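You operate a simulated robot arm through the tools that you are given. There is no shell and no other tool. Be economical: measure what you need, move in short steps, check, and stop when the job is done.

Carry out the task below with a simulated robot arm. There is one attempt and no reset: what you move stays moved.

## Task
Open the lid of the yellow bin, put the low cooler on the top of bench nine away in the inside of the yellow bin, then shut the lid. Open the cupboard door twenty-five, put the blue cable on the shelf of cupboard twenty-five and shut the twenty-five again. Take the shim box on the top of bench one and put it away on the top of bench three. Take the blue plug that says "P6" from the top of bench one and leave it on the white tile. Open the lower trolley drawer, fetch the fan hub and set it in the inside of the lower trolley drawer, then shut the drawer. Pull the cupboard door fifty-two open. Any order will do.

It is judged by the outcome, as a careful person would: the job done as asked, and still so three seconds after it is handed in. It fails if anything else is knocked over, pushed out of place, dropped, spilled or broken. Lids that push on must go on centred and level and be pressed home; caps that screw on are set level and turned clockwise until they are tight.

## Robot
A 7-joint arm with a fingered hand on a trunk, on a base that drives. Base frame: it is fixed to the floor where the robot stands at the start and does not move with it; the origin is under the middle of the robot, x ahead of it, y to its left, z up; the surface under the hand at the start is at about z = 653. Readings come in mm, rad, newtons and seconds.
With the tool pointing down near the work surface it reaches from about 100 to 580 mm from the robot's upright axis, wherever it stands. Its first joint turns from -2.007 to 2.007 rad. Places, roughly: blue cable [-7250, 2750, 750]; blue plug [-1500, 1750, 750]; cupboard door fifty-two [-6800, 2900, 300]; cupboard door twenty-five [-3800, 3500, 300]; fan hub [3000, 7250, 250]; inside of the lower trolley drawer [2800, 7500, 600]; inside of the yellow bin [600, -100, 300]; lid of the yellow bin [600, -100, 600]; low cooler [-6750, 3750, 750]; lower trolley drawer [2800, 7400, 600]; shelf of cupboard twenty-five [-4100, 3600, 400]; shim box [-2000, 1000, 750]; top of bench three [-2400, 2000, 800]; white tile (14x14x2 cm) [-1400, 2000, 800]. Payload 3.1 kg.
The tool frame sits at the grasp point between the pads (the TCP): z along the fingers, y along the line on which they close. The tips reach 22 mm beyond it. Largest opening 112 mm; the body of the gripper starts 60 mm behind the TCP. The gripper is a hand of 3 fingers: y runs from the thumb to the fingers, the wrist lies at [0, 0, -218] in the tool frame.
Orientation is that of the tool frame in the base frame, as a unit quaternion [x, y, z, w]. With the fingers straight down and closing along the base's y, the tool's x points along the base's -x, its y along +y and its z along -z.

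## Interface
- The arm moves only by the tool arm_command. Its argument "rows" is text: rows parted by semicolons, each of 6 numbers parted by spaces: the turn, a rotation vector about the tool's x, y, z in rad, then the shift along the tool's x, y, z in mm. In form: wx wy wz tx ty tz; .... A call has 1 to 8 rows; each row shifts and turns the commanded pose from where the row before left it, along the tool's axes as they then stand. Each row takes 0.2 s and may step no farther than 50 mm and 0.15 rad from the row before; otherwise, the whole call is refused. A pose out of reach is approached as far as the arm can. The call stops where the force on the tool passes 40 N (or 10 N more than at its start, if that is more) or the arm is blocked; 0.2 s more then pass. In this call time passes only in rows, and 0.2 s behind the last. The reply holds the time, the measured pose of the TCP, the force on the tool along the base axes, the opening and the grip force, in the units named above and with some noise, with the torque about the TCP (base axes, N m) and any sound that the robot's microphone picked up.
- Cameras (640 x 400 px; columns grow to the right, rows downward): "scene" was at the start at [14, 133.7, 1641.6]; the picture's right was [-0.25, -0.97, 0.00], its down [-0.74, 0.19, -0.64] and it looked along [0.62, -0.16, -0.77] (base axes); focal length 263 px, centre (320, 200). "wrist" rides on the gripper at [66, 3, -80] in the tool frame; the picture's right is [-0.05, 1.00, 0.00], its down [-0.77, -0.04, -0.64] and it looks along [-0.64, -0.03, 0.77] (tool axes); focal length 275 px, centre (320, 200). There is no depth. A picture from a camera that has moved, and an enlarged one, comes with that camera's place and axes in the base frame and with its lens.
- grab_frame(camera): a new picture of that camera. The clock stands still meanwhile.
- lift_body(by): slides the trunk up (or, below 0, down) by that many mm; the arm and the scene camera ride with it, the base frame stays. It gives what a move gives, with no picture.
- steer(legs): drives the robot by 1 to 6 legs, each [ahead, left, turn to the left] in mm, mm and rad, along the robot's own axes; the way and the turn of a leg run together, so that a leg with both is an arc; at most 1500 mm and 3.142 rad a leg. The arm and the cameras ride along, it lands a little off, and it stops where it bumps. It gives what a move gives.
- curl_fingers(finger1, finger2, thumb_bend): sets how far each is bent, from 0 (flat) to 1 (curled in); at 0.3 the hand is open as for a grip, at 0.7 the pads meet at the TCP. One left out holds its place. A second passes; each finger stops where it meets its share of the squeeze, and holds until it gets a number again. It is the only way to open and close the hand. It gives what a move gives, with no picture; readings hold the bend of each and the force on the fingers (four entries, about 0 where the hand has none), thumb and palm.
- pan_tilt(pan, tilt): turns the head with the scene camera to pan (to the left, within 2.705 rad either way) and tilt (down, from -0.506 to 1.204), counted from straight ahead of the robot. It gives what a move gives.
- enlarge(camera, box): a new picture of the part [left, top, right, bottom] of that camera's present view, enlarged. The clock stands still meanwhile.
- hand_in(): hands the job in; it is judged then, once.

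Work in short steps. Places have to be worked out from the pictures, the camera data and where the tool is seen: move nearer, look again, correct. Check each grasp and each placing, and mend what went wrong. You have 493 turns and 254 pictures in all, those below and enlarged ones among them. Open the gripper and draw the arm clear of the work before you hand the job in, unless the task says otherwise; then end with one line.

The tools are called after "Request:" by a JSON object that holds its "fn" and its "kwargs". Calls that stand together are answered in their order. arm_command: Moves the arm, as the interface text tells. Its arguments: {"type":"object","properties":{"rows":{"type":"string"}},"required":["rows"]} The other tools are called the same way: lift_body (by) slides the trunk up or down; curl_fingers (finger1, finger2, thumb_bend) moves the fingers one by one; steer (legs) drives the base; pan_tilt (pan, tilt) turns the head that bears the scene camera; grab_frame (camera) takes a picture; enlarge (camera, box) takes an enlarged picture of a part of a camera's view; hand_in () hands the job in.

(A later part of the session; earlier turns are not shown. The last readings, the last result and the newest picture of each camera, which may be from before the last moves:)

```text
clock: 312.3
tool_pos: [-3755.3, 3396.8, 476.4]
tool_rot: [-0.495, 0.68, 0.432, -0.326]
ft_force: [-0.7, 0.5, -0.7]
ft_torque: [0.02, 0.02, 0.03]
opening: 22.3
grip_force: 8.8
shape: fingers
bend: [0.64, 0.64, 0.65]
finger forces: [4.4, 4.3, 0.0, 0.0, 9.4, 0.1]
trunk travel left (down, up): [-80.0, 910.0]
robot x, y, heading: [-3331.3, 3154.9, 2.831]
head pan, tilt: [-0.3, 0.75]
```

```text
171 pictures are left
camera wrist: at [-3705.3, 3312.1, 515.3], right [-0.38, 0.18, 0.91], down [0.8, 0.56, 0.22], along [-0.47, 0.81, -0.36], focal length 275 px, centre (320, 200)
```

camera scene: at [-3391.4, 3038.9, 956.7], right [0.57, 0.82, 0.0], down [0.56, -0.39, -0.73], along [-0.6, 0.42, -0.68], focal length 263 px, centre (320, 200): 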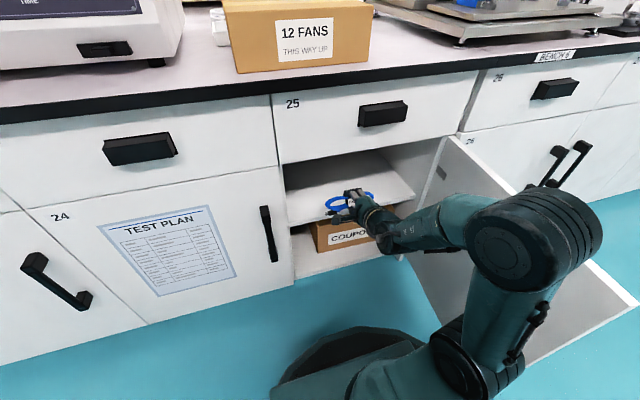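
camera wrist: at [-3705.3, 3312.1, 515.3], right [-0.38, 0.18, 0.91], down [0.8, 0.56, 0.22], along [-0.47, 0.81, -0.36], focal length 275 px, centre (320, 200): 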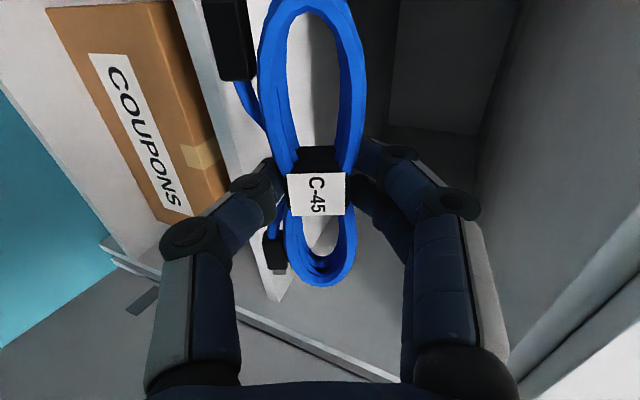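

Going in well. I advance 80 more with the base and check forces and view.

Request:
{"fn": "steer", "kwargs": {"legs": [[80, 0, 0]]}}

Request:
{"fn": "arm_command", "kwargs": {"rows": "0 0 0 0 15 34;0 0 0 0 15 34"}}

Request:
{"fn": "grab_frame", "kwargs": {"camera": "wrist"}}

Request:
{"fn": "grab_frame", "kwargs": {"camera": "scene"}}

```text
clock: 313.4
tool_pos: [-3829.5, 3420.1, 477.3]
tool_rot: [-0.495, 0.68, 0.432, -0.326]
ft_force: [-1.1, -0.6, -0.4]
ft_torque: [0.02, -0.01, 0.03]
opening: 22.3
grip_force: 9.4
shape: fingers
bend: [0.64, 0.64, 0.65]
finger forces: [4.4, 4.4, 0.0, 0.0, 9.4, 0.0]
trunk travel left (down, up): [-80.0, 910.0]
robot x, y, heading: [-3409.6, 3182.3, 2.829]
head pan, tilt: [-0.3, 0.75]
```

```text
clock: 313.9
tool_pos: [-3901.6, 3441.3, 475.5]
tool_rot: [-0.494, 0.682, 0.432, -0.325]
ft_force: [0.2, -0.2, -1.3]
ft_torque: [-0.01, 0.01, -0.02]
opening: 22.4
grip_force: 9.2
shape: fingers
bend: [0.64, 0.64, 0.65]
finger forces: [4.4, 4.3, 0.0, 0.0, 9.4, 0.0]
trunk travel left (down, up): [-80.0, 910.0]
robot x, y, heading: [-3407.8, 3183.0, 2.83]
head pan, tilt: [-0.3, 0.75]
```

```text
170 pictures are left
camera wrist: at [-3852.9, 3357.1, 513.9], right [-0.38, 0.18, 0.91], down [0.8, 0.56, 0.22], along [-0.47, 0.81, -0.36], focal length 275 px, centre (320, 200)
```

wrist: 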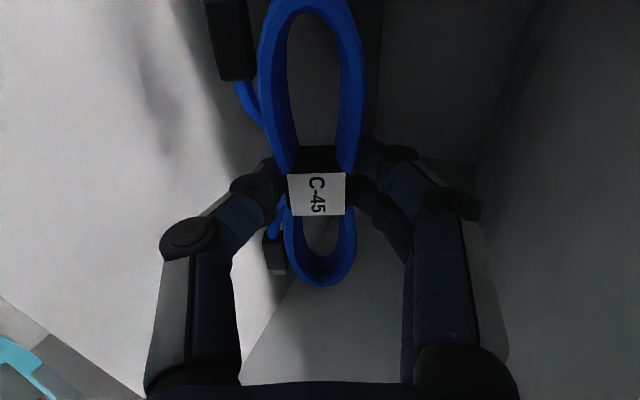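

```text
169 pictures are left
camera scene: at [-3467.6, 3063.3, 956.7], right [0.57, 0.82, 0.0], down [0.56, -0.39, -0.73], along [-0.6, 0.42, -0.68], focal length 263 px, centre (320, 200)
```

scene: 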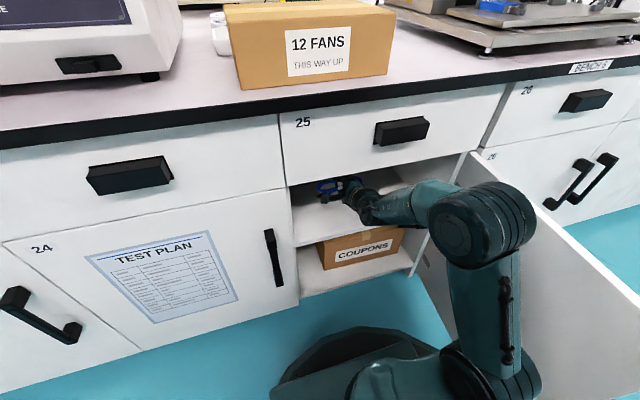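

106 mm inside. I go 25 further and lower toward the shelf until contact.

Request:
{"fn": "arm_command", "kwargs": {"rows": "0 0 0 0 -4 29;0 0 0 0 -6.8 3"}}

Request:
{"fn": "arm_command", "kwargs": {"rows": "0 0 0 0 -5.5 2.5;0 0 0 0 -4.6 2.1"}}

Request:
{"fn": "grab_frame", "kwargs": {"camera": "wrist"}}

```text
clock: 314.6
tool_pos: [-3925.4, 3442.0, 452.5]
tool_rot: [-0.495, 0.68, 0.433, -0.326]
ft_force: [0.2, -0.4, 0.1]
ft_torque: [0.0, 0.0, 0.03]
opening: 22.4
grip_force: 8.9
shape: fingers
bend: [0.64, 0.64, 0.65]
finger forces: [4.4, 4.3, 0.0, 0.0, 9.5, 0.0]
out of reach, approached as far as the arm can: row 2
trunk travel left (down, up): [-80.0, 910.0]
robot x, y, heading: [-3409.4, 3180.2, 2.83]
head pan, tilt: [-0.3, 0.75]
```

```text
clock: 315.1
tool_pos: [-3926.0, 3438.7, 441.1]
tool_rot: [-0.494, 0.681, 0.432, -0.325]
ft_force: [0.7, -0.7, -0.7]
ft_torque: [0.03, -0.01, 0.02]
opening: 22.3
grip_force: 9.5
shape: fingers
bend: [0.64, 0.64, 0.65]
finger forces: [4.4, 4.3, 0.0, 0.0, 9.5, 0.1]
out of reach, approached as far as the arm can: row 2
trunk travel left (down, up): [-80.0, 910.0]
robot x, y, heading: [-3411.3, 3177.4, 2.83]
head pan, tilt: [-0.3, 0.75]
```

```text
168 pictures are left
camera wrist: at [-3876.8, 3355.6, 479.1], right [-0.38, 0.18, 0.91], down [0.8, 0.56, 0.22], along [-0.47, 0.81, -0.36], focal length 275 px, centre (320, 200)
```

wrist: 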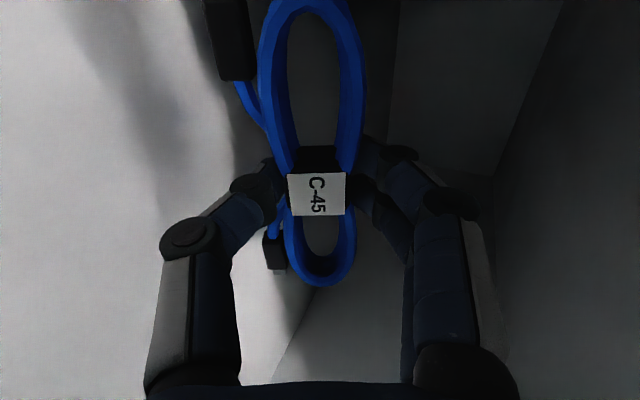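

At the arm's limit; I lower with the trunk in small steps until contact.

Request:
{"fn": "lift_body", "kwargs": {"by": -8}}

Request:
{"fn": "lift_body", "kwargs": {"by": -6}}

```text
clock: 315.7
tool_pos: [-3924.8, 3438.8, 434.3]
tool_rot: [-0.494, 0.681, 0.432, -0.325]
ft_force: [0.5, 0.7, -0.6]
ft_torque: [0.0, 0.0, -0.01]
opening: 22.0
grip_force: 9.8
shape: fingers
bend: [0.64, 0.64, 0.65]
finger forces: [4.4, 4.3, 0.0, 0.1, 9.3, 0.0]
trunk travel left (down, up): [-72.0, 918.0]
robot x, y, heading: [-3408.3, 3178.5, 2.832]
head pan, tilt: [-0.3, 0.75]
```

```text
clock: 316.3
tool_pos: [-3925.4, 3440.4, 426.7]
tool_rot: [-0.493, 0.682, 0.433, -0.324]
ft_force: [-0.4, 0.8, -1.0]
ft_torque: [0.0, -0.01, -0.02]
opening: 22.5
grip_force: 9.3
shape: fingers
bend: [0.64, 0.64, 0.65]
finger forces: [4.4, 4.2, 0.0, 0.1, 9.4, 0.0]
trunk travel left (down, up): [-66.0, 924.0]
robot x, y, heading: [-3406.2, 3181.4, 2.834]
head pan, tilt: [-0.3, 0.75]
```

Request:
{"fn": "lift_body", "kwargs": {"by": -5}}

Request:
{"fn": "lift_body", "kwargs": {"by": -4}}

Request:
{"fn": "grab_frame", "kwargs": {"camera": "wrist"}}

```text
clock: 316.8
tool_pos: [-3925.1, 3439.3, 421.5]
tool_rot: [-0.494, 0.681, 0.432, -0.325]
ft_force: [0.3, 0.5, -0.3]
ft_torque: [0.02, -0.03, -0.01]
opening: 22.4
grip_force: 9.3
shape: fingers
bend: [0.64, 0.64, 0.65]
finger forces: [4.4, 4.4, 0.0, 0.0, 9.4, 0.0]
trunk travel left (down, up): [-61.0, 929.0]
robot x, y, heading: [-3407.6, 3177.2, 2.834]
head pan, tilt: [-0.3, 0.75]
```

```text
clock: 317.3
tool_pos: [-3926.0, 3439.3, 418.1]
tool_rot: [-0.494, 0.681, 0.432, -0.324]
ft_force: [0.7, -0.4, -0.6]
ft_torque: [-0.05, -0.03, 0.01]
opening: 22.5
grip_force: 8.7
shape: fingers
bend: [0.64, 0.64, 0.65]
finger forces: [4.4, 4.3, 0.1, 0.1, 9.4, 0.0]
trunk travel left (down, up): [-57.0, 933.0]
robot x, y, heading: [-3408.2, 3178.3, 2.837]
head pan, tilt: [-0.3, 0.75]
```

```text
167 pictures are left
camera wrist: at [-3876.8, 3355.6, 456.2], right [-0.38, 0.18, 0.91], down [0.8, 0.56, 0.22], along [-0.47, 0.81, -0.36], focal length 275 px, centre (320, 200)
```

wrist: 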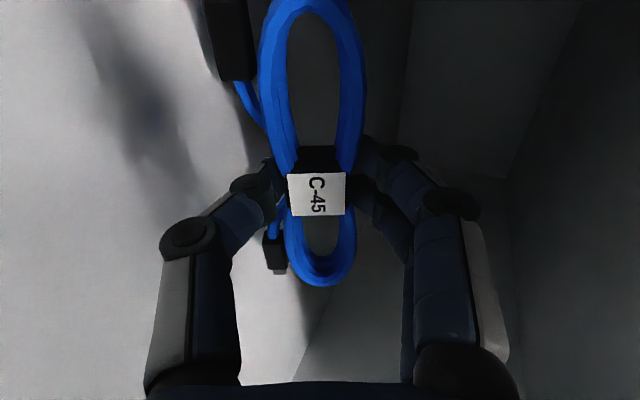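

Still free; I keep lowering.

Request:
{"fn": "lift_body", "kwargs": {"by": -8}}

Request:
{"fn": "lift_body", "kwargs": {"by": -6}}

Request:
{"fn": "lift_body", "kwargs": {"by": -5}}

```text
clock: 317.9
tool_pos: [-3925.7, 3438.4, 410.5]
tool_rot: [-0.493, 0.681, 0.432, -0.325]
ft_force: [-1.0, 0.4, -0.7]
ft_torque: [-0.01, 0.0, 0.03]
opening: 22.2
grip_force: 8.6
shape: fingers
bend: [0.64, 0.64, 0.65]
finger forces: [4.4, 4.2, 0.1, 0.1, 9.4, 0.0]
trunk travel left (down, up): [-49.0, 941.0]
robot x, y, heading: [-3407.6, 3176.9, 2.833]
head pan, tilt: [-0.3, 0.75]
```

```text
clock: 318.5
tool_pos: [-3925.6, 3439.7, 403.4]
tool_rot: [-0.494, 0.681, 0.432, -0.324]
ft_force: [-0.7, -0.1, -0.9]
ft_torque: [-0.04, 0.0, 0.01]
opening: 22.4
grip_force: 8.8
shape: fingers
bend: [0.64, 0.64, 0.65]
finger forces: [4.5, 4.2, 0.0, 0.0, 9.4, 0.0]
trunk travel left (down, up): [-43.0, 947.0]
robot x, y, heading: [-3410.1, 3178.6, 2.831]
head pan, tilt: [-0.3, 0.75]
```

```text
clock: 319.0
tool_pos: [-3926.4, 3439.3, 400.3]
tool_rot: [-0.494, 0.681, 0.432, -0.325]
ft_force: [-0.7, 0.6, 4.7]
ft_torque: [0.04, 0.1, -0.01]
opening: 22.0
grip_force: 9.6
shape: fingers
bend: [0.63, 0.63, 0.66]
finger forces: [6.0, 6.1, 0.1, 0.0, 7.5, 0.1]
trunk travel left (down, up): [-38.0, 952.0]
robot x, y, heading: [-3410.9, 3178.7, 2.828]
head pan, tilt: [-0.3, 0.75]
```

Contact (4.7 N up). I open the two upper fingers while the thumb stays, then look.

Request:
{"fn": "curl_fingers", "kwargs": {"finger1": 0.4, "finger2": 0.4}}

Request:
{"fn": "grab_frame", "kwargs": {"camera": "wrist"}}

```text
clock: 320.0
tool_pos: [-3924.3, 3438.4, 399.6]
tool_rot: [-0.495, 0.681, 0.432, -0.324]
ft_force: [0.0, -0.6, 0.0]
ft_torque: [-0.01, 0.0, -0.03]
opening: 42.2
grip_force: 0.1
shape: fingers
bend: [0.4, 0.4, 0.7]
finger forces: [0.0, 0.0, 0.0, 0.0, 0.0, 0.0]
trunk travel left (down, up): [-38.0, 952.0]
robot x, y, heading: [-3413.1, 3180.7, 2.833]
head pan, tilt: [-0.3, 0.75]
```

```text
166 pictures are left
camera wrist: at [-3876.8, 3355.6, 437.3], right [-0.38, 0.18, 0.91], down [0.8, 0.56, 0.22], along [-0.47, 0.81, -0.36], focal length 275 px, centre (320, 200)
```

wrist: 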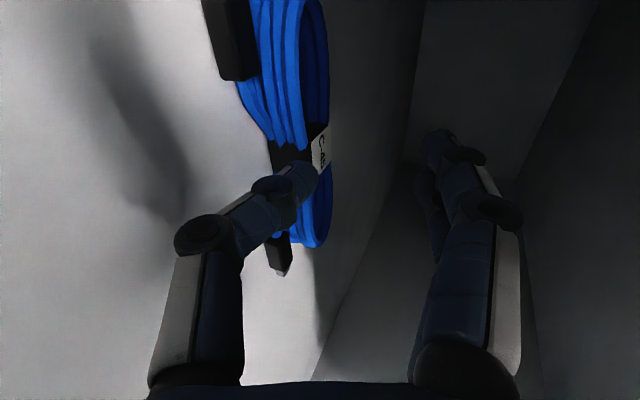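

The cable has tipped onto the shelf beside the thumb. I withdraw straight backward.

Request:
{"fn": "arm_command", "kwargs": {"rows": "0 0 0 0 -8 -18;0 0 0 0 -16.5 -36.4;0 0 0 0 -12 -38"}}

Request:
{"fn": "grab_frame", "kwargs": {"camera": "wrist"}}

Request:
{"fn": "grab_frame", "kwargs": {"camera": "scene"}}

```text
clock: 320.8
tool_pos: [-3832.2, 3411.2, 401.9]
tool_rot: [-0.494, 0.68, 0.434, -0.323]
ft_force: [0.5, 0.0, -0.3]
ft_torque: [0.01, -0.01, 0.02]
opening: 42.3
grip_force: 0.1
shape: fingers
bend: [0.4, 0.4, 0.7]
finger forces: [0.0, 0.0, 0.0, 0.0, 0.0, 0.0]
trunk travel left (down, up): [-38.0, 952.0]
robot x, y, heading: [-3408.9, 3179.6, 2.837]
head pan, tilt: [-0.3, 0.75]
```

```text
165 pictures are left
camera wrist: at [-3782.6, 3326.7, 440.4], right [-0.38, 0.18, 0.91], down [0.8, 0.56, 0.22], along [-0.47, 0.81, -0.36], focal length 275 px, centre (320, 200)
```

wrist: 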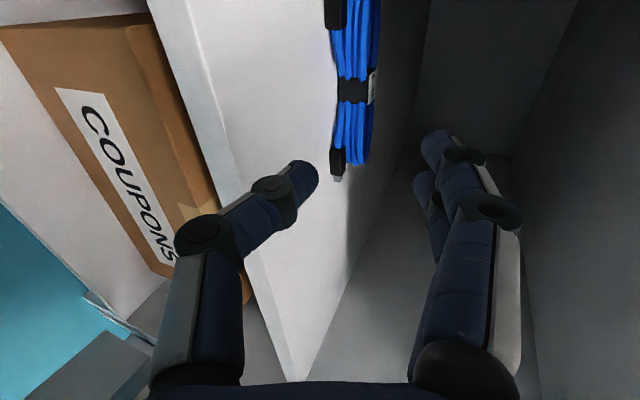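

```text
164 pictures are left
camera scene: at [-3467.7, 3063.3, 914.7], right [0.57, 0.82, 0.0], down [0.56, -0.39, -0.73], along [-0.6, 0.42, -0.68], focal length 263 px, centre (320, 200)
```

scene: 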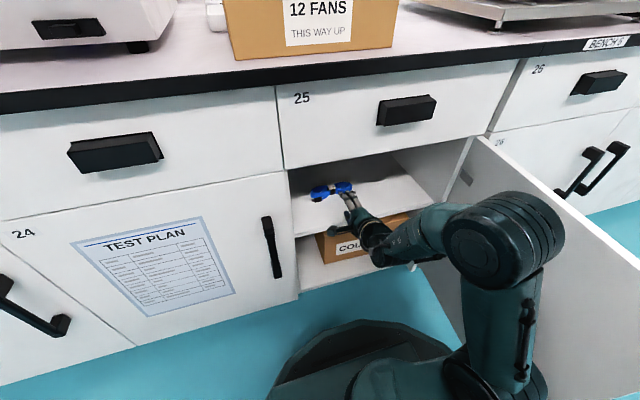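

The cable lies flat on the shelf. I withdraw, raise the hand above the door's height, and drive round to the door's outer side to shut it.

Request:
{"fn": "steer", "kwargs": {"legs": [[-450, 0, 0]]}}

Request:
{"fn": "lift_body", "kwargs": {"by": 400}}

Request:
{"fn": "curl_fingers", "kwargs": {"finger1": 0.9, "finger2": 0.9, "thumb_bend": 0.9}}

Request:
{"fn": "grab_frame", "kwargs": {"camera": "scene"}}

```text
clock: 323.5
tool_pos: [-3405.0, 3272.6, 401.7]
tool_rot: [-0.496, 0.68, 0.432, -0.324]
ft_force: [0.2, -0.4, 0.8]
ft_torque: [0.01, -0.01, 0.0]
opening: 42.4
grip_force: 0.1
shape: fingers
bend: [0.4, 0.4, 0.7]
finger forces: [0.0, 0.1, 0.0, 0.0, 0.0, 0.1]
trunk travel left (down, up): [-38.0, 952.0]
robot x, y, heading: [-2983.5, 3041.7, 2.837]
head pan, tilt: [-0.3, 0.75]
```

```text
clock: 327.3
tool_pos: [-3405.0, 3273.1, 802.8]
tool_rot: [-0.496, 0.68, 0.432, -0.324]
ft_force: [0.7, -0.2, 0.2]
ft_torque: [-0.01, 0.03, -0.02]
opening: 42.2
grip_force: 0.0
shape: fingers
bend: [0.4, 0.4, 0.7]
finger forces: [0.0, 0.0, 0.0, 0.1, 0.0, 0.0]
trunk travel left (down, up): [-438.0, 552.0]
robot x, y, heading: [-2980.1, 3038.4, 2.835]
head pan, tilt: [-0.3, 0.75]
```

```text
clock: 328.3
tool_pos: [-3404.9, 3273.6, 802.5]
tool_rot: [-0.496, 0.68, 0.432, -0.324]
ft_force: [-0.9, -0.3, 0.1]
ft_torque: [-0.07, 0.04, -0.01]
opening: 7.5
grip_force: 0.2
shape: fingers
bend: [0.86, 0.86, 0.92]
finger forces: [0.0, 0.0, 0.1, 0.1, 0.0, 0.0]
trunk travel left (down, up): [-438.0, 552.0]
robot x, y, heading: [-2980.2, 3040.6, 2.837]
head pan, tilt: [-0.3, 0.75]
```

```text
163 pictures are left
camera scene: at [-3039.8, 2927.0, 1314.7], right [0.57, 0.82, 0.0], down [0.56, -0.39, -0.73], along [-0.6, 0.42, -0.68], focal length 263 px, centre (320, 200)
```

scene: 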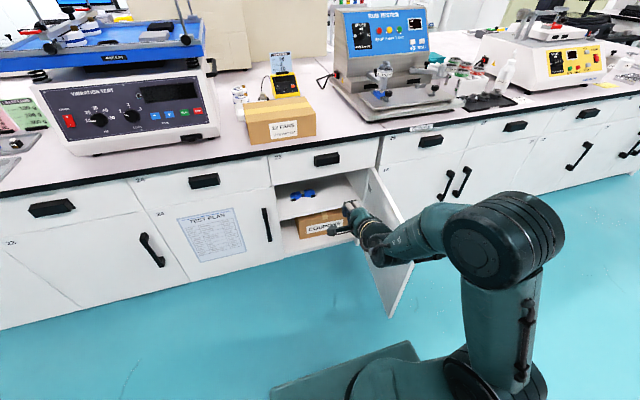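

Clear. I cross right, turn toward the door's outer face and line up about 80 mm short of it.

Request:
{"fn": "steer", "kwargs": {"legs": [[0, -910, 0], [0, 0, 1.43], [52, -365, 0]]}}

Request:
{"fn": "lift_body", "kwargs": {"by": -380}}

Request:
{"fn": "pan_tilt", "kwargs": {"pan": -0.1, "tilt": 0.8}}

Request:
{"fn": "grab_frame", "kwargs": {"camera": "scene"}}

```text
clock: 338.6
tool_pos: [-3343.7, 3639.8, 802.6]
tool_rot: [0.821, -0.185, -0.113, 0.529]
ft_force: [-0.9, -0.6, -0.1]
ft_torque: [0.04, 0.02, 0.0]
opening: 7.3
grip_force: 0.0
shape: fingers
bend: [0.86, 0.86, 0.92]
finger forces: [0.0, 0.0, 0.0, 0.0, 0.0, 0.0]
trunk travel left (down, up): [-438.0, 552.0]
robot x, y, heading: [-3064.8, 4027.3, -2.011]
head pan, tilt: [-0.3, 0.75]
```

```text
clock: 342.3
tool_pos: [-3343.1, 3640.4, 421.8]
tool_rot: [0.821, -0.185, -0.112, 0.528]
ft_force: [-0.3, -0.4, 0.6]
ft_torque: [0.0, -0.02, -0.02]
opening: 7.4
grip_force: 0.1
shape: fingers
bend: [0.86, 0.86, 0.92]
finger forces: [0.0, 0.0, 0.0, 0.0, 0.0, 0.1]
trunk travel left (down, up): [-58.0, 932.0]
robot x, y, heading: [-3059.5, 4034.5, -2.007]
head pan, tilt: [-0.3, 0.75]
```

```text
clock: 343.0
tool_pos: [-3343.0, 3640.0, 422.3]
tool_rot: [0.821, -0.185, -0.113, 0.528]
ft_force: [0.7, -0.6, -0.4]
ft_torque: [-0.01, 0.01, 0.03]
opening: 7.4
grip_force: 0.0
shape: fingers
bend: [0.86, 0.86, 0.92]
finger forces: [0.0, 0.1, 0.0, 0.0, 0.0, 0.1]
trunk travel left (down, up): [-58.0, 932.0]
robot x, y, heading: [-3059.5, 4026.1, -2.006]
head pan, tilt: [-0.099, 0.799]
```

```text
162 pictures are left
camera scene: at [-2937.7, 3948.5, 930.7], right [-0.86, 0.51, 0.0], down [0.37, 0.62, -0.7], along [-0.36, -0.6, -0.72], focal length 263 px, centre (320, 200)
```

scene: 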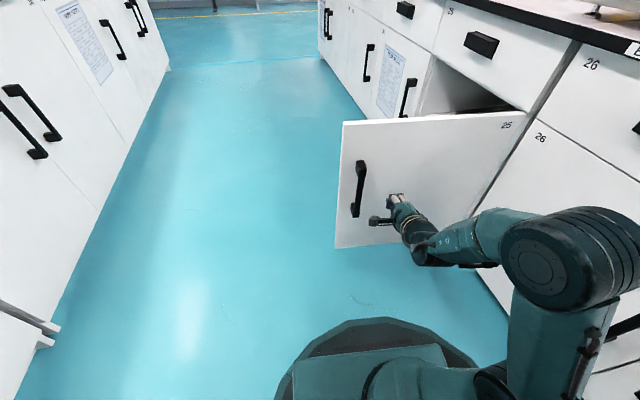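

The fist is aimed just beside the handle on the door's outer face. I advance 60 and then feel for contact.

Request:
{"fn": "steer", "kwargs": {"legs": [[60, 0, 0]]}}

Request:
{"fn": "grab_frame", "kwargs": {"camera": "wrist"}}

```text
clock: 344.0
tool_pos: [-3368.2, 3583.6, 421.7]
tool_rot: [0.821, -0.184, -0.112, 0.529]
ft_force: [0.7, 0.3, 0.1]
ft_torque: [-0.01, 0.03, 0.02]
opening: 7.2
grip_force: 0.2
shape: fingers
bend: [0.86, 0.86, 0.92]
finger forces: [0.0, 0.0, 0.1, 0.0, 0.0, 0.1]
trunk travel left (down, up): [-58.0, 932.0]
robot x, y, heading: [-3081.5, 3972.6, -2.011]
head pan, tilt: [-0.099, 0.799]
```

```text
161 pictures are left
camera wrist: at [-3278.8, 3622.7, 460.4], right [-0.23, -0.35, 0.91], down [-0.45, 0.86, 0.22], along [-0.86, -0.36, -0.36], focal length 275 px, centre (320, 200)
```

wrist: 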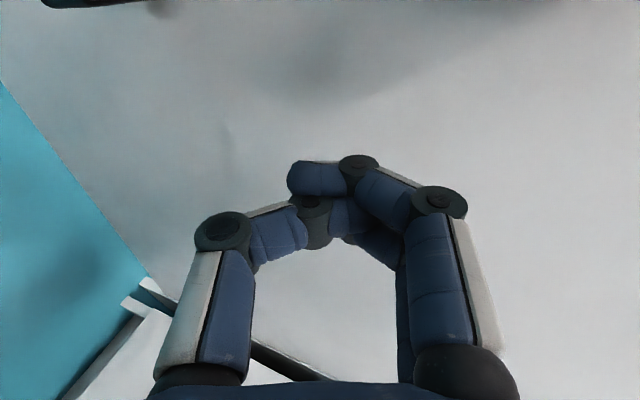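

Now the reverse arc around the hinge pushes the door; first about 45°.

Request:
{"fn": "steer", "kwargs": {"legs": [[20, 0, 0], [67, 76, -0.15], [67, 76, -0.15], [67, 76, -0.15], [67, 76, -0.15], [67, 76, -0.15]]}}

Request:
{"fn": "grab_frame", "kwargs": {"camera": "wrist"}}

Request:
{"fn": "grab_frame", "kwargs": {"camera": "scene"}}

```text
clock: 348.6
tool_pos: [-3550.7, 3372.0, 422.1]
tool_rot: [0.697, -0.472, -0.298, 0.451]
ft_force: [-0.3, 0.0, 0.5]
ft_torque: [0.03, 0.01, -0.02]
opening: 7.8
grip_force: 0.0
shape: fingers
bend: [0.86, 0.86, 0.92]
finger forces: [0.1, 0.1, 0.1, 0.0, 0.0, 0.1]
trunk travel left (down, up): [-58.0, 932.0]
robot x, y, heading: [-3080.6, 3465.1, -2.76]
head pan, tilt: [-0.099, 0.799]
```

```text
160 pictures are left
camera wrist: at [-3458.9, 3339.8, 460.4], right [-0.41, -0.1, 0.91], down [0.26, 0.94, 0.22], along [-0.88, 0.33, -0.36], focal length 275 px, centre (320, 200)
```

wrist: 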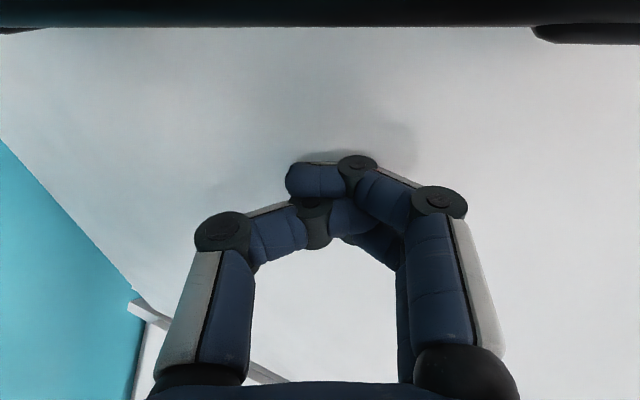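

```text
159 pictures are left
camera scene: at [-3043.3, 3322.9, 930.7], right [-0.28, 0.96, 0.0], down [0.69, 0.2, -0.7], along [-0.67, -0.2, -0.72], focal length 263 px, centre (320, 200)
```

scene: 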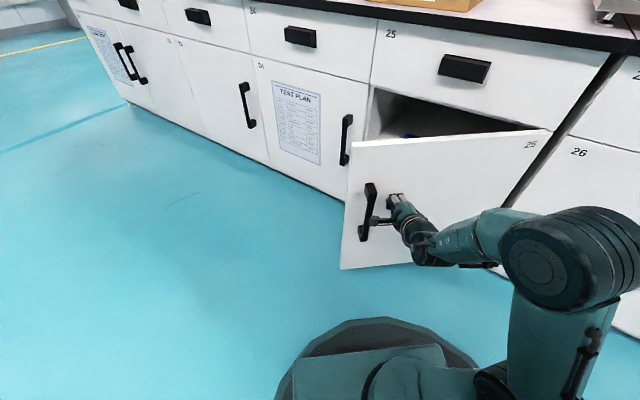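

It follows well. I continue, with a small shift right, away from the handle.

Request:
{"fn": "steer", "kwargs": {"legs": [[68, 52, -0.15], [68, 73, -0.15], [68, 73, -0.15], [60, 64, -0.13]]}}

Request:
{"fn": "grab_frame", "kwargs": {"camera": "scene"}}

```text
clock: 351.8
tool_pos: [-3763.3, 3364.9, 422.3]
tool_rot: [-0.533, 0.652, 0.413, -0.347]
ft_force: [0.6, -0.4, 0.1]
ft_torque: [0.02, 0.0, 0.0]
opening: 7.8
grip_force: 0.0
shape: fingers
bend: [0.86, 0.86, 0.92]
finger forces: [0.1, 0.0, 0.0, 0.0, 0.0, 0.0]
trunk travel left (down, up): [-58.0, 932.0]
robot x, y, heading: [-3318.6, 3181.4, 2.947]
head pan, tilt: [-0.099, 0.799]
```

```text
158 pictures are left
camera scene: at [-3367.3, 3045.2, 930.7], right [0.29, 0.96, 0.0], down [0.69, -0.21, -0.7], along [-0.67, 0.2, -0.72], focal length 263 px, centre (320, 200)
```

scene: 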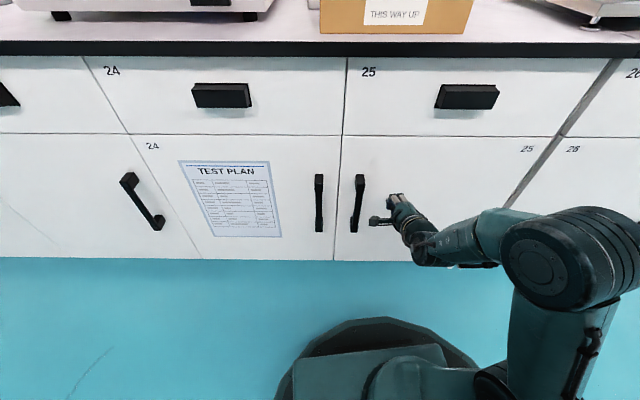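

The door looks shut. I push gently to be sure it's flush.

Request:
{"fn": "arm_command", "kwargs": {"rows": "0 0 0 0 6 14;0 0 0 0 6 14;0 0 0 0 6 14"}}

Request:
{"fn": "arm_command", "kwargs": {"rows": "0 0 0 0 6 14;0 0 0 0 6 14"}}

Request:
{"fn": "enlarge", "kwargs": {"camera": "scene", "box": [280, 100, 600, 300]}}

```text
clock: 352.5
tool_pos: [-3793.0, 3371.5, 421.9]
tool_rot: [-0.534, 0.652, 0.413, -0.346]
ft_force: [25.7, -7.7, 10.3]
ft_torque: [0.16, 0.39, -0.24]
opening: 8.0
grip_force: 17.5
shape: fingers
bend: [0.87, 0.88, 0.92]
finger forces: [0.1, 35.3, 0.0, 0.0, 0.0, 0.1]
trunk travel left (down, up): [-58.0, 932.0]
robot x, y, heading: [-3316.2, 3182.0, 2.94]
head pan, tilt: [-0.099, 0.799]
stopped in row 3: the force on the tool passed its limit at 54 N (the readings are from after the stop); the commanded pose is now the measured one
```

```text
clock: 352.8
tool_pos: [-3791.6, 3369.8, 422.2]
tool_rot: [-0.536, 0.652, 0.412, -0.344]
ft_force: [27.2, -8.5, 11.8]
ft_torque: [0.2, 0.39, -0.21]
opening: 8.6
grip_force: 18.3
shape: fingers
bend: [0.87, 0.88, 0.92]
finger forces: [0.1, 37.0, 0.1, 0.0, 0.1, 0.1]
trunk travel left (down, up): [-58.0, 932.0]
robot x, y, heading: [-3320.4, 3183.4, 2.944]
head pan, tilt: [-0.099, 0.799]
stopped in row 1: the force on the tool passed its limit at 57 N (the readings are from after the stop); the commanded pose is now the measured one
```

```text
2.00 times, centred on (440, 200) of scene
camera zoom: at [-3363.7, 3044.0, 930.8], right [0.29, 0.96, 0.0], down [0.68, -0.21, -0.7], along [-0.67, 0.2, -0.71], focal length 527 px, centre (80, 200)
```

zoom: 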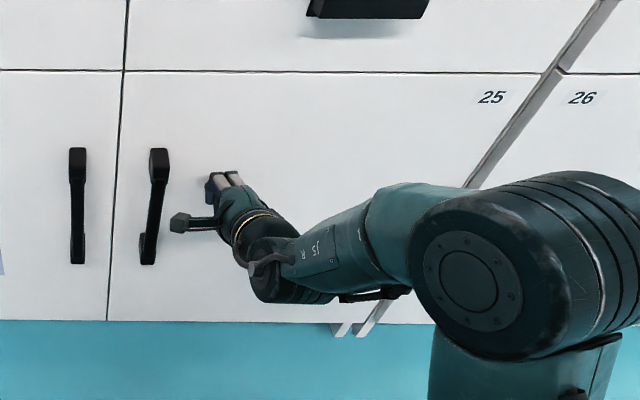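

Door 25 is firmly shut. Next I go to open the yellow bin's lid: back off, drive out of the aisle and round to the bins.

Request:
{"fn": "arm_command", "kwargs": {"rows": "0 0 0 0 -12 -28;0 0 0 0 -12 -28"}}

Request:
{"fn": "steer", "kwargs": {"legs": [[-200, 0, 0], [0, 0, 1.461], [1280, 0, 0], [1280, 0, 0]]}}

Request:
{"fn": "lift_body", "kwargs": {"by": 400}}

Request:
{"fn": "steer", "kwargs": {"legs": [[0, 0, 1.571], [1300, 0, 0], [1300, 0, 0], [900, 0, 0]]}}

Request:
{"fn": "pan_tilt", "kwargs": {"pan": 0.3, "tilt": 0.5}}

Request:
{"fn": "grab_frame", "kwargs": {"camera": "scene"}}

```text
clock: 353.4
tool_pos: [-3734.0, 3360.0, 422.6]
tool_rot: [-0.535, 0.653, 0.411, -0.345]
ft_force: [0.4, 0.7, 0.9]
ft_torque: [0.01, 0.03, 0.0]
opening: 8.4
grip_force: 0.2
shape: fingers
bend: [0.86, 0.87, 0.92]
finger forces: [0.0, 0.0, 0.1, 0.0, 0.0, 0.1]
trunk travel left (down, up): [-58.0, 932.0]
robot x, y, heading: [-3319.4, 3181.6, 2.943]
head pan, tilt: [-0.099, 0.799]
```

```text
clock: 370.8
tool_pos: [-3968.5, 265.9, 421.1]
tool_rot: [0.837, -0.107, -0.062, 0.533]
ft_force: [0.0, 0.4, 0.4]
ft_torque: [0.0, -0.01, 0.01]
opening: 8.1
grip_force: 0.0
shape: fingers
bend: [0.86, 0.87, 0.92]
finger forces: [0.0, 0.0, 0.1, 0.1, 0.0, 0.0]
trunk travel left (down, up): [-58.0, 932.0]
robot x, y, heading: [-3771.5, 672.7, -1.816]
head pan, tilt: [-0.099, 0.799]
```

```text
clock: 374.6
tool_pos: [-3969.1, 264.7, 822.6]
tool_rot: [0.837, -0.107, -0.062, 0.533]
ft_force: [-0.4, 0.5, 0.9]
ft_torque: [0.02, -0.02, 0.01]
opening: 8.2
grip_force: 0.1
shape: fingers
bend: [0.86, 0.87, 0.92]
finger forces: [0.1, 0.1, 0.0, 0.1, 0.1, 0.1]
trunk travel left (down, up): [-458.0, 532.0]
robot x, y, heading: [-3771.3, 674.3, -1.822]
head pan, tilt: [-0.099, 0.799]
```

```text
clock: 395.4
tool_pos: [-40.4, -578.5, 821.2]
tool_rot: [0.691, 0.485, 0.313, 0.436]
ft_force: [0.6, 0.0, 0.5]
ft_torque: [0.0, 0.01, 0.0]
opening: 8.2
grip_force: 0.0
shape: fingers
bend: [0.86, 0.87, 0.92]
finger forces: [0.0, 0.1, 0.0, 0.1, 0.1, 0.1]
trunk travel left (down, up): [-458.0, 532.0]
robot x, y, heading: [-425.5, -344.1, -0.348]
head pan, tilt: [-0.099, 0.799]
```

```text
clock: 396.2
tool_pos: [-41.3, -580.2, 822.4]
tool_rot: [0.691, 0.485, 0.313, 0.435]
ft_force: [-0.7, 0.4, 0.0]
ft_torque: [0.02, -0.03, -0.01]
opening: 8.4
grip_force: 0.0
shape: fingers
bend: [0.86, 0.87, 0.92]
finger forces: [0.0, 0.0, 0.0, 0.0, 0.1, 0.0]
trunk travel left (down, up): [-458.0, 532.0]
robot x, y, heading: [-429.8, -343.7, -0.348]
head pan, tilt: [0.3, 0.499]
```

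```text
156 pictures are left
camera scene: at [-341.1, -183.3, 1356.6], right [-0.05, -1.0, 0.0], down [-0.48, 0.02, -0.88], along [0.88, -0.04, -0.48], focal length 263 px, centre (320, 200)
```

scene: 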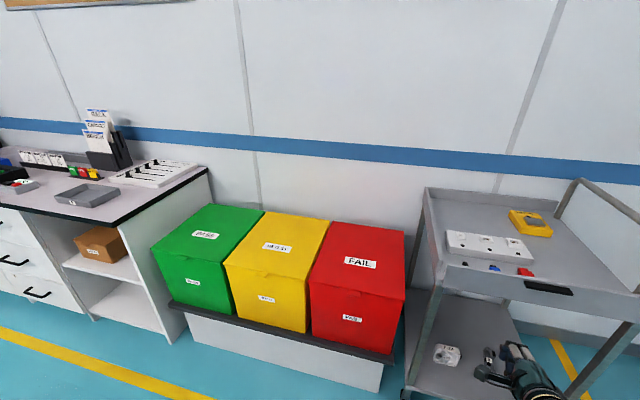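

I zoom on the yellow bin to see the lid's edge, tab and hinge.

Request:
{"fn": "enlarge", "kwargs": {"camera": "scene", "box": [210, 195, 350, 345]}}

```text
2.67 times, centred on (280, 270) of scene
camera zoom: at [-341.1, -183.3, 1356.6], right [-0.05, -1.0, 0.0], down [-0.48, 0.02, -0.88], along [0.88, -0.04, -0.48], focal length 702 px, centre (427, 13)
```

zoom: 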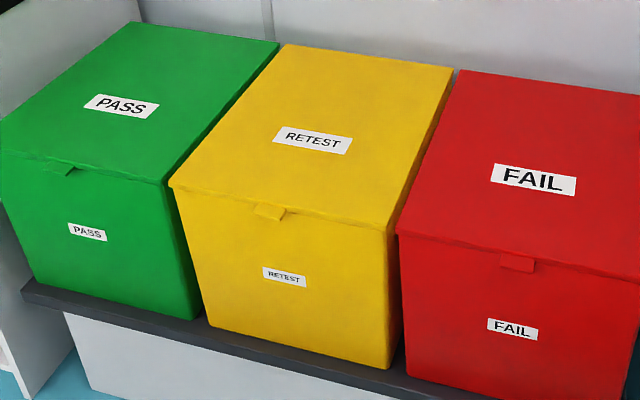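

The lid has a small front tab (at a≈88, b≈2143, z≈650) and hinges at the wall side. I move in front of the yellow bin, and reorient the hand to point straight forward with the camera on top.

Request:
{"fn": "steer", "kwargs": {"legs": [[0, 640, 0.041]]}}

Request:
{"fn": "arm_command", "kwargs": {"rows": "0.143 0 0 0 0 0;0.143 0 0 0 0 0;0.143 0 0 0 0 0;0.143 0 0 0 0 0;0.143 0 0 0 0 0;0.143 0 0 0 0 0;0.143 0 0 0 0 0;0.143 0 0 0 0 0"}}

Request:
{"fn": "arm_command", "kwargs": {"rows": "0 0 0.143 0 0 0;0 0 0.143 0 0 0;0 0 0.143 0 0 0;0 0 0.143 0 0 0;0 0 0.143 0 0 0;0 0 0.143 0 0 0;0 0 0.143 0 0 0;0 0 0.143 0 0 0"}}

```text
clock: 399.8
tool_pos: [174.5, 40.3, 822.7]
tool_rot: [0.684, 0.494, 0.319, 0.431]
ft_force: [-0.6, 0.5, 0.4]
ft_torque: [0.02, -0.02, 0.01]
opening: 8.2
grip_force: 0.0
shape: fingers
bend: [0.86, 0.87, 0.92]
finger forces: [0.1, 0.0, 0.0, 0.1, 0.0, 0.1]
trunk travel left (down, up): [-458.0, 532.0]
robot x, y, heading: [-214.3, 268.5, -0.315]
head pan, tilt: [0.3, 0.499]
```

```text
clock: 401.6
tool_pos: [175.5, 32.7, 823.1]
tool_rot: [0.816, 0.576, 0.019, 0.042]
ft_force: [0.2, -0.3, 0.4]
ft_torque: [0.01, -0.01, -0.01]
opening: 8.1
grip_force: 0.0
shape: fingers
bend: [0.86, 0.87, 0.92]
finger forces: [0.0, 0.0, 0.1, 0.1, 0.0, 0.1]
out of reach, approached as far as the arm can: row 3, 4
trunk travel left (down, up): [-458.0, 532.0]
robot x, y, heading: [-218.1, 265.6, -0.322]
head pan, tilt: [0.3, 0.499]
```

```text
clock: 403.4
tool_pos: [173.6, 31.2, 823.7]
tool_rot: [0.998, 0.041, 0.041, 0.027]
ft_force: [0.1, -0.2, -0.7]
ft_torque: [0.02, 0.03, 0.04]
opening: 8.4
grip_force: 0.1
shape: fingers
bend: [0.86, 0.87, 0.92]
finger forces: [0.0, 0.0, 0.1, 0.0, 0.0, 0.0]
trunk travel left (down, up): [-458.0, 532.0]
robot x, y, heading: [-214.0, 268.6, -0.319]
head pan, tilt: [0.3, 0.499]
```

Continuing: the remaining yaw 0.4 and then pitch up to horizontal.

Request:
{"fn": "arm_command", "kwargs": {"rows": "0 0 0.133 0 0 0;0 0 0.133 0 0 0;0 0 0.134 0 0 0;0 0.14 0 0 0 0;0 0.14 0 0 0 0;0 0.14 0 0 0 0;0 0.14 0 0 0 0;0 0.14 0 0 0 0"}}

Request:
{"fn": "arm_command", "kwargs": {"rows": "0 0.14 0 0 0 0;0 0.14 0 0 0 0;0 0.14 0 0 0 0;0 0.14 0 0 0 0;0 0.14 0 0 0 0;0 0.1 0 0 0 0"}}

Request:
{"fn": "grab_frame", "kwargs": {"camera": "wrist"}}

```text
clock: 405.2
tool_pos: [174.8, 32.7, 823.9]
tool_rot: [0.911, -0.141, 0.382, 0.07]
ft_force: [0.0, -0.6, 0.1]
ft_torque: [0.0, -0.02, 0.02]
opening: 8.3
grip_force: 0.1
shape: fingers
bend: [0.86, 0.87, 0.92]
finger forces: [0.0, 0.0, 0.0, 0.1, 0.0, 0.0]
trunk travel left (down, up): [-458.0, 532.0]
robot x, y, heading: [-217.8, 269.4, -0.322]
head pan, tilt: [0.3, 0.499]
```

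```text
clock: 406.6
tool_pos: [173.1, 31.7, 822.9]
tool_rot: [0.69, -0.102, 0.706, 0.12]
ft_force: [0.0, 0.2, -0.7]
ft_torque: [-0.01, -0.02, -0.01]
opening: 8.6
grip_force: 0.1
shape: fingers
bend: [0.86, 0.87, 0.92]
finger forces: [0.0, 0.0, 0.0, 0.0, 0.0, 0.1]
trunk travel left (down, up): [-458.0, 532.0]
robot x, y, heading: [-214.8, 265.7, -0.323]
head pan, tilt: [0.3, 0.499]
```

```text
154 pictures are left
camera wrist: at [95.0, 56.7, 887.8], right [-0.31, -0.95, -0.03], down [-0.58, 0.21, -0.79], along [0.75, -0.23, -0.62], focal length 275 px, centre (320, 200)
```

wrist: 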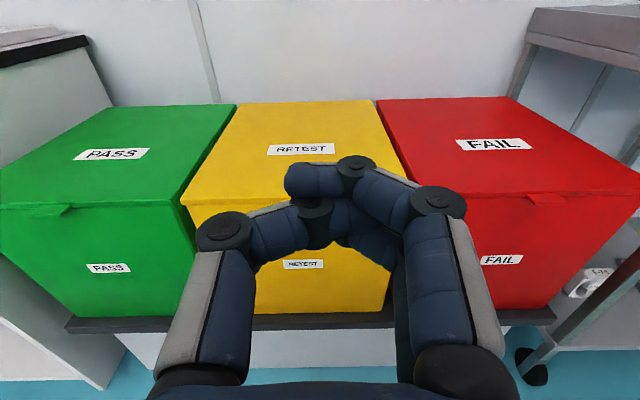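

The hand points straight forward. I make a beak of the fingers, align with the tab and lower to just beneath lid level, then look.

Request:
{"fn": "curl_fingers", "kwargs": {"finger1": 0.68, "finger2": 0.68, "thumb_bend": 0.68}}

Request:
{"fn": "steer", "kwargs": {"legs": [[60, 36, 0.01]]}}

Request:
{"fn": "lift_body", "kwargs": {"by": -200}}

Request:
{"fn": "grab_frame", "kwargs": {"camera": "wrist"}}

```text
clock: 407.6
tool_pos: [174.2, 32.4, 822.2]
tool_rot: [0.691, -0.102, 0.705, 0.118]
ft_force: [-0.4, 0.6, -0.2]
ft_torque: [-0.02, 0.0, 0.0]
opening: 6.3
grip_force: 0.1
shape: fingers
bend: [0.68, 0.68, 0.68]
finger forces: [0.0, 0.0, 0.1, 0.0, 0.1, 0.0]
trunk travel left (down, up): [-458.0, 532.0]
robot x, y, heading: [-218.0, 268.1, -0.321]
head pan, tilt: [0.3, 0.499]
```

```text
clock: 408.6
tool_pos: [244.9, 53.4, 821.2]
tool_rot: [0.692, -0.099, 0.706, 0.116]
ft_force: [1.2, -0.6, 0.4]
ft_torque: [-0.02, 0.02, 0.0]
opening: 6.1
grip_force: 0.1
shape: fingers
bend: [0.68, 0.68, 0.68]
finger forces: [0.0, 0.1, 0.1, 0.0, 0.0, 0.0]
trunk travel left (down, up): [-458.0, 532.0]
robot x, y, heading: [-147.0, 286.7, -0.308]
head pan, tilt: [0.3, 0.499]
```

```text
clock: 410.8
tool_pos: [243.3, 52.8, 622.5]
tool_rot: [0.692, -0.099, 0.706, 0.116]
ft_force: [0.7, -0.4, -0.2]
ft_torque: [-0.01, 0.0, -0.03]
opening: 6.3
grip_force: 0.0
shape: fingers
bend: [0.68, 0.68, 0.68]
finger forces: [0.0, 0.0, 0.0, 0.0, 0.0, 0.0]
trunk travel left (down, up): [-258.0, 732.0]
robot x, y, heading: [-150.5, 281.7, -0.312]
head pan, tilt: [0.3, 0.499]
```

```text
153 pictures are left
camera wrist: at [164.6, 76.1, 687.9], right [-0.3, -0.95, -0.03], down [-0.58, 0.2, -0.79], along [0.76, -0.22, -0.62], focal length 275 px, centre (320, 200)
```

wrist: 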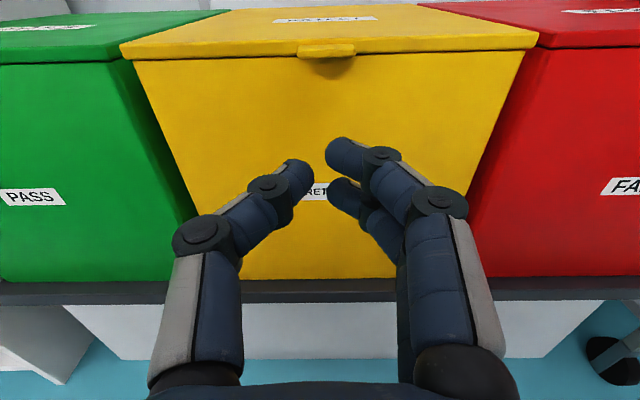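

Lid lip spans z≈638–650, front at b≈2165, with the tab protruding. I lower 10, shift 7 left, drive 115 forward and look again.

Request:
{"fn": "lift_body", "kwargs": {"by": -10}}

Request:
{"fn": "steer", "kwargs": {"legs": [[110, 0, 0]]}}

Request:
{"fn": "arm_command", "kwargs": {"rows": "0 0 0 0 -5 0"}}

Request:
{"fn": "grab_frame", "kwargs": {"camera": "wrist"}}

```text
clock: 411.4
tool_pos: [242.4, 53.5, 612.3]
tool_rot: [0.692, -0.1, 0.706, 0.116]
ft_force: [0.2, 0.1, 0.7]
ft_torque: [-0.03, -0.03, -0.04]
opening: 6.4
grip_force: 0.0
shape: fingers
bend: [0.68, 0.68, 0.68]
finger forces: [0.1, 0.0, 0.0, 0.0, 0.0, 0.0]
trunk travel left (down, up): [-248.0, 742.0]
robot x, y, heading: [-146.6, 284.0, -0.309]
head pan, tilt: [0.3, 0.499]
```

```text
clock: 412.6
tool_pos: [348.6, 21.1, 612.8]
tool_rot: [0.692, -0.098, 0.706, 0.114]
ft_force: [-0.7, 0.3, 0.5]
ft_torque: [0.01, 0.01, 0.01]
opening: 6.3
grip_force: 0.1
shape: fingers
bend: [0.68, 0.68, 0.68]
finger forces: [0.0, 0.1, 0.1, 0.0, 0.0, 0.0]
trunk travel left (down, up): [-248.0, 742.0]
robot x, y, heading: [-45.4, 248.8, -0.305]
head pan, tilt: [0.3, 0.499]
```

```text
clock: 413.0
tool_pos: [349.2, 25.7, 613.0]
tool_rot: [0.691, -0.098, 0.706, 0.115]
ft_force: [0.6, 0.6, -0.4]
ft_torque: [-0.01, 0.0, 0.01]
opening: 6.0
grip_force: 0.1
shape: fingers
bend: [0.68, 0.68, 0.68]
finger forces: [0.0, 0.0, 0.1, 0.0, 0.0, 0.0]
trunk travel left (down, up): [-248.0, 742.0]
robot x, y, heading: [-45.5, 252.7, -0.302]
head pan, tilt: [0.3, 0.499]
```

```text
152 pictures are left
camera wrist: at [271.3, 48.2, 677.7], right [-0.3, -0.95, -0.03], down [-0.58, 0.2, -0.79], along [0.76, -0.22, -0.62], focal length 275 px, centre (320, 200)
```

wrist: 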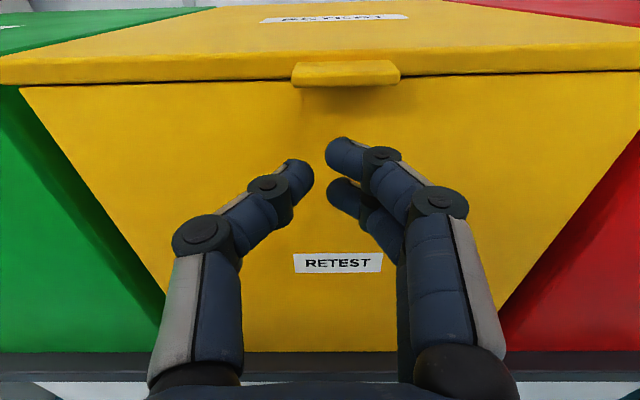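

The tab is ~10 mm to the right, aligned with the upper finger, bottom at z≈645; tips are ~10 mm short. I advance 26 mm, then raise to touch.

Request:
{"fn": "arm_command", "kwargs": {"rows": "0 0 0 0 0 13;0 0 0 0 0 12"}}

Request:
{"fn": "arm_command", "kwargs": {"rows": "0 0 0 8 0 0;0 0 0 6 0 0"}}

Request:
{"fn": "grab_frame", "kwargs": {"camera": "wrist"}}

```text
clock: 413.6
tool_pos: [373.8, 17.7, 613.8]
tool_rot: [0.692, -0.098, 0.706, 0.114]
ft_force: [0.2, 0.0, -0.6]
ft_torque: [0.01, 0.02, 0.01]
opening: 6.4
grip_force: 0.1
shape: fingers
bend: [0.68, 0.68, 0.68]
finger forces: [0.0, 0.0, 0.1, 0.1, 0.0, 0.1]
trunk travel left (down, up): [-248.0, 742.0]
robot x, y, heading: [-45.0, 250.4, -0.303]
head pan, tilt: [0.3, 0.499]
```

```text
clock: 414.2
tool_pos: [372.9, 17.6, 626.5]
tool_rot: [0.692, -0.098, 0.706, 0.115]
ft_force: [0.3, 0.6, -0.2]
ft_torque: [0.0, 0.01, 0.01]
opening: 6.6
grip_force: 0.1
shape: fingers
bend: [0.68, 0.68, 0.68]
finger forces: [0.6, 0.0, 0.0, 0.0, 0.0, 0.1]
trunk travel left (down, up): [-248.0, 742.0]
robot x, y, heading: [-42.9, 250.4, -0.308]
head pan, tilt: [0.3, 0.499]
```

```text
151 pictures are left
camera wrist: at [294.8, 40.9, 692.3], right [-0.3, -0.95, -0.03], down [-0.58, 0.2, -0.79], along [0.76, -0.22, -0.62], focal length 275 px, centre (320, 200)
```

wrist: 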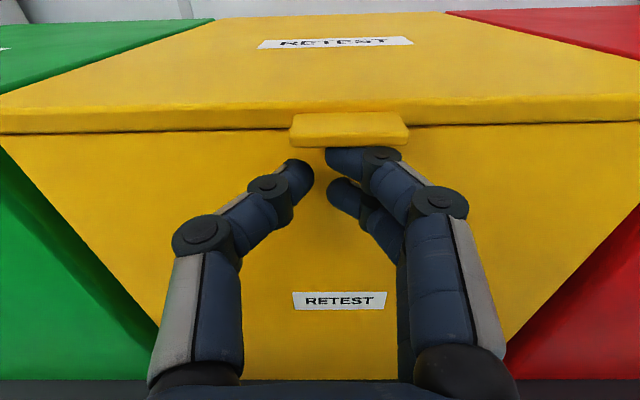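

The fingertip is under the tab. I lift along the lid's arc for about 100 mm.

Request:
{"fn": "arm_command", "kwargs": {"rows": "0 0 0 15 0 0;0 0 0 20 0 1;0 0 0 20 0 3;0 0 0 20 0 4;0 0 0 25 0 6"}}

Request:
{"fn": "grab_frame", "kwargs": {"camera": "wrist"}}

```text
clock: 415.4
tool_pos: [387.0, 17.6, 728.3]
tool_rot: [0.692, -0.096, 0.707, 0.114]
ft_force: [0.4, -1.1, -1.5]
ft_torque: [0.01, 0.02, -0.01]
opening: 7.2
grip_force: 1.0
shape: fingers
bend: [0.67, 0.68, 0.68]
finger forces: [1.4, 0.0, 0.0, 0.0, 0.0, 0.1]
trunk travel left (down, up): [-248.0, 742.0]
robot x, y, heading: [-44.2, 251.2, -0.308]
head pan, tilt: [0.3, 0.499]
```

```text
150 pictures are left
camera wrist: at [307.9, 41.1, 793.1], right [-0.3, -0.95, -0.03], down [-0.58, 0.2, -0.79], along [0.76, -0.22, -0.62], focal length 275 px, centre (320, 200)
```

wrist: 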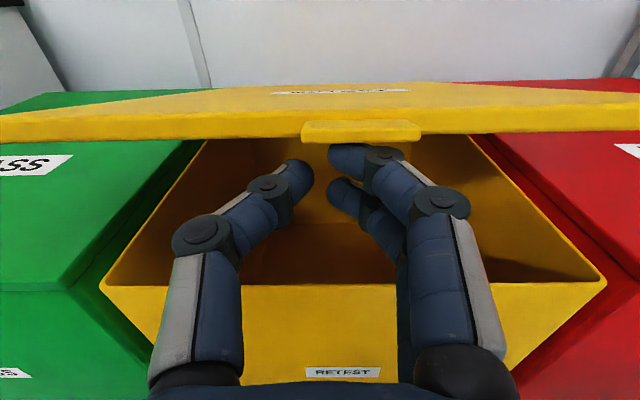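

The lid lifts easily. I drive 100 forward so the fingers reach under it, then raise with the trunk.

Request:
{"fn": "steer", "kwargs": {"legs": [[100, 0, 0]]}}

Request:
{"fn": "lift_body", "kwargs": {"by": 90}}

Request:
{"fn": "pan_tilt", "kwargs": {"pan": 0.2, "tilt": 0.9}}

Request:
{"fn": "grab_frame", "kwargs": {"camera": "scene"}}

Request:
{"fn": "grab_frame", "kwargs": {"camera": "wrist"}}

```text
clock: 416.5
tool_pos: [483.1, -11.5, 727.1]
tool_rot: [0.692, -0.097, 0.707, 0.115]
ft_force: [0.3, -0.5, -2.1]
ft_torque: [0.04, 0.06, -0.01]
opening: 5.9
grip_force: 1.1
shape: fingers
bend: [0.69, 0.68, 0.68]
finger forces: [1.8, 0.0, 0.1, 0.0, 0.0, 0.0]
trunk travel left (down, up): [-248.0, 742.0]
robot x, y, heading: [50.8, 220.1, -0.302]
head pan, tilt: [0.3, 0.499]
```

```text
clock: 417.8
tool_pos: [482.3, -11.0, 817.8]
tool_rot: [0.692, -0.098, 0.706, 0.115]
ft_force: [-0.3, 0.3, -1.1]
ft_torque: [0.03, 0.04, -0.01]
opening: 6.2
grip_force: 0.4
shape: fingers
bend: [0.68, 0.68, 0.68]
finger forces: [1.4, 0.1, 0.0, 0.1, 0.0, 0.0]
trunk travel left (down, up): [-338.0, 652.0]
robot x, y, heading: [53.3, 219.0, -0.304]
head pan, tilt: [0.3, 0.499]
```

```text
clock: 418.6
tool_pos: [483.5, -11.4, 818.1]
tool_rot: [0.692, -0.098, 0.706, 0.115]
ft_force: [-0.7, 0.8, -1.2]
ft_torque: [0.03, 0.0, -0.02]
opening: 6.3
grip_force: 0.3
shape: fingers
bend: [0.68, 0.68, 0.68]
finger forces: [1.5, 0.1, 0.0, 0.0, 0.0, 0.1]
trunk travel left (down, up): [-338.0, 652.0]
robot x, y, heading: [51.8, 218.0, -0.299]
head pan, tilt: [0.201, 0.901]
```

```text
149 pictures are left
camera scene: at [114.7, 376.1, 1202.8], right [-0.1, -0.99, 0.0], down [-0.78, 0.08, -0.62], along [0.62, -0.06, -0.78], focal length 263 px, centre (320, 200)
```

scene: 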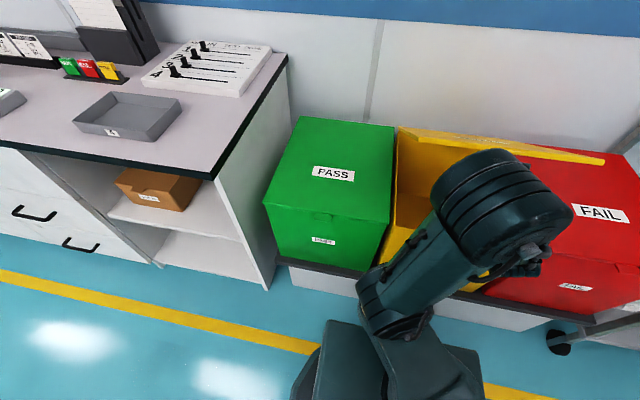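

```text
148 pictures are left
camera wrist: at [403.5, 11.5, 882.9], right [-0.29, -0.96, -0.03], down [-0.58, 0.2, -0.79], along [0.76, -0.22, -0.62], focal length 275 px, centre (320, 200)
```

wrist: 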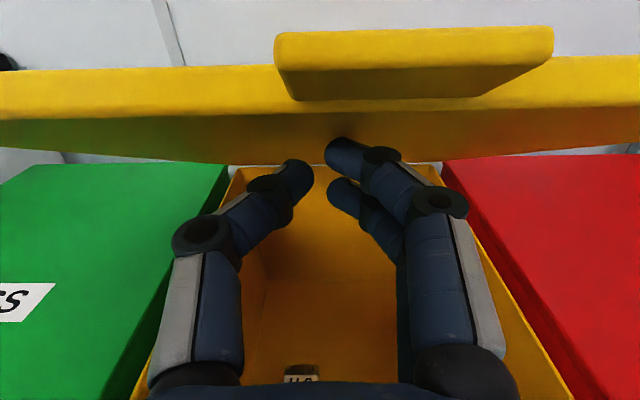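

Lid is at about 31°. I alternate small raises and forward moves along its arc so the camera housing stays clear of the lid edge.

Request:
{"fn": "lift_body", "kwargs": {"by": 50}}

Request:
{"fn": "arm_command", "kwargs": {"rows": "0 0 0 0 0 30;0 0 0 0 0 30;0 0 0 25 0 0;0 0 0 25 0 0;0 0 0 0 0 30;0 0 0 0 0 30"}}

Request:
{"fn": "grab_frame", "kwargs": {"camera": "wrist"}}

```text
clock: 419.6
tool_pos: [481.5, -12.3, 867.2]
tool_rot: [0.692, -0.098, 0.706, 0.114]
ft_force: [-1.0, 0.8, -0.2]
ft_torque: [0.0, 0.0, 0.03]
opening: 6.2
grip_force: 0.9
shape: fingers
bend: [0.68, 0.68, 0.68]
finger forces: [1.1, 0.0, 0.0, 0.0, 0.0, 0.0]
trunk travel left (down, up): [-388.0, 602.0]
robot x, y, heading: [50.0, 221.0, -0.306]
head pan, tilt: [0.201, 0.901]
```

```text
clock: 421.0
tool_pos: [598.3, -46.5, 919.9]
tool_rot: [0.692, -0.098, 0.706, 0.115]
ft_force: [-0.5, -0.2, -0.7]
ft_torque: [0.03, 0.01, -0.01]
opening: 6.0
grip_force: 0.1
shape: fingers
bend: [0.69, 0.68, 0.68]
finger forces: [0.9, 0.1, 0.0, 0.0, 0.0, 0.0]
trunk travel left (down, up): [-388.0, 602.0]
robot x, y, heading: [53.1, 218.4, -0.312]
head pan, tilt: [0.201, 0.901]
```

```text
147 pictures are left
camera wrist: at [518.6, -24.0, 985.5], right [-0.29, -0.96, -0.03], down [-0.58, 0.2, -0.79], along [0.76, -0.22, -0.62], focal length 275 px, centre (320, 200)
```

wrist: 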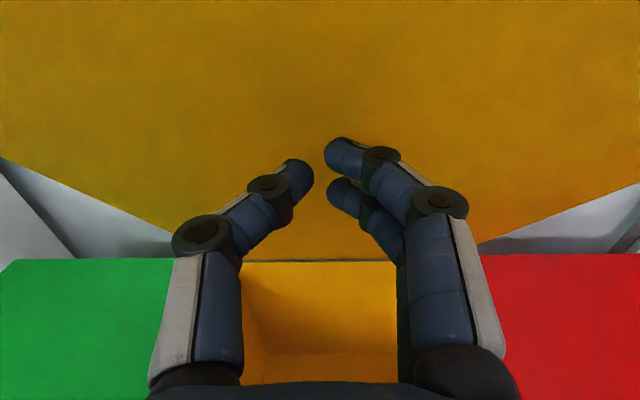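

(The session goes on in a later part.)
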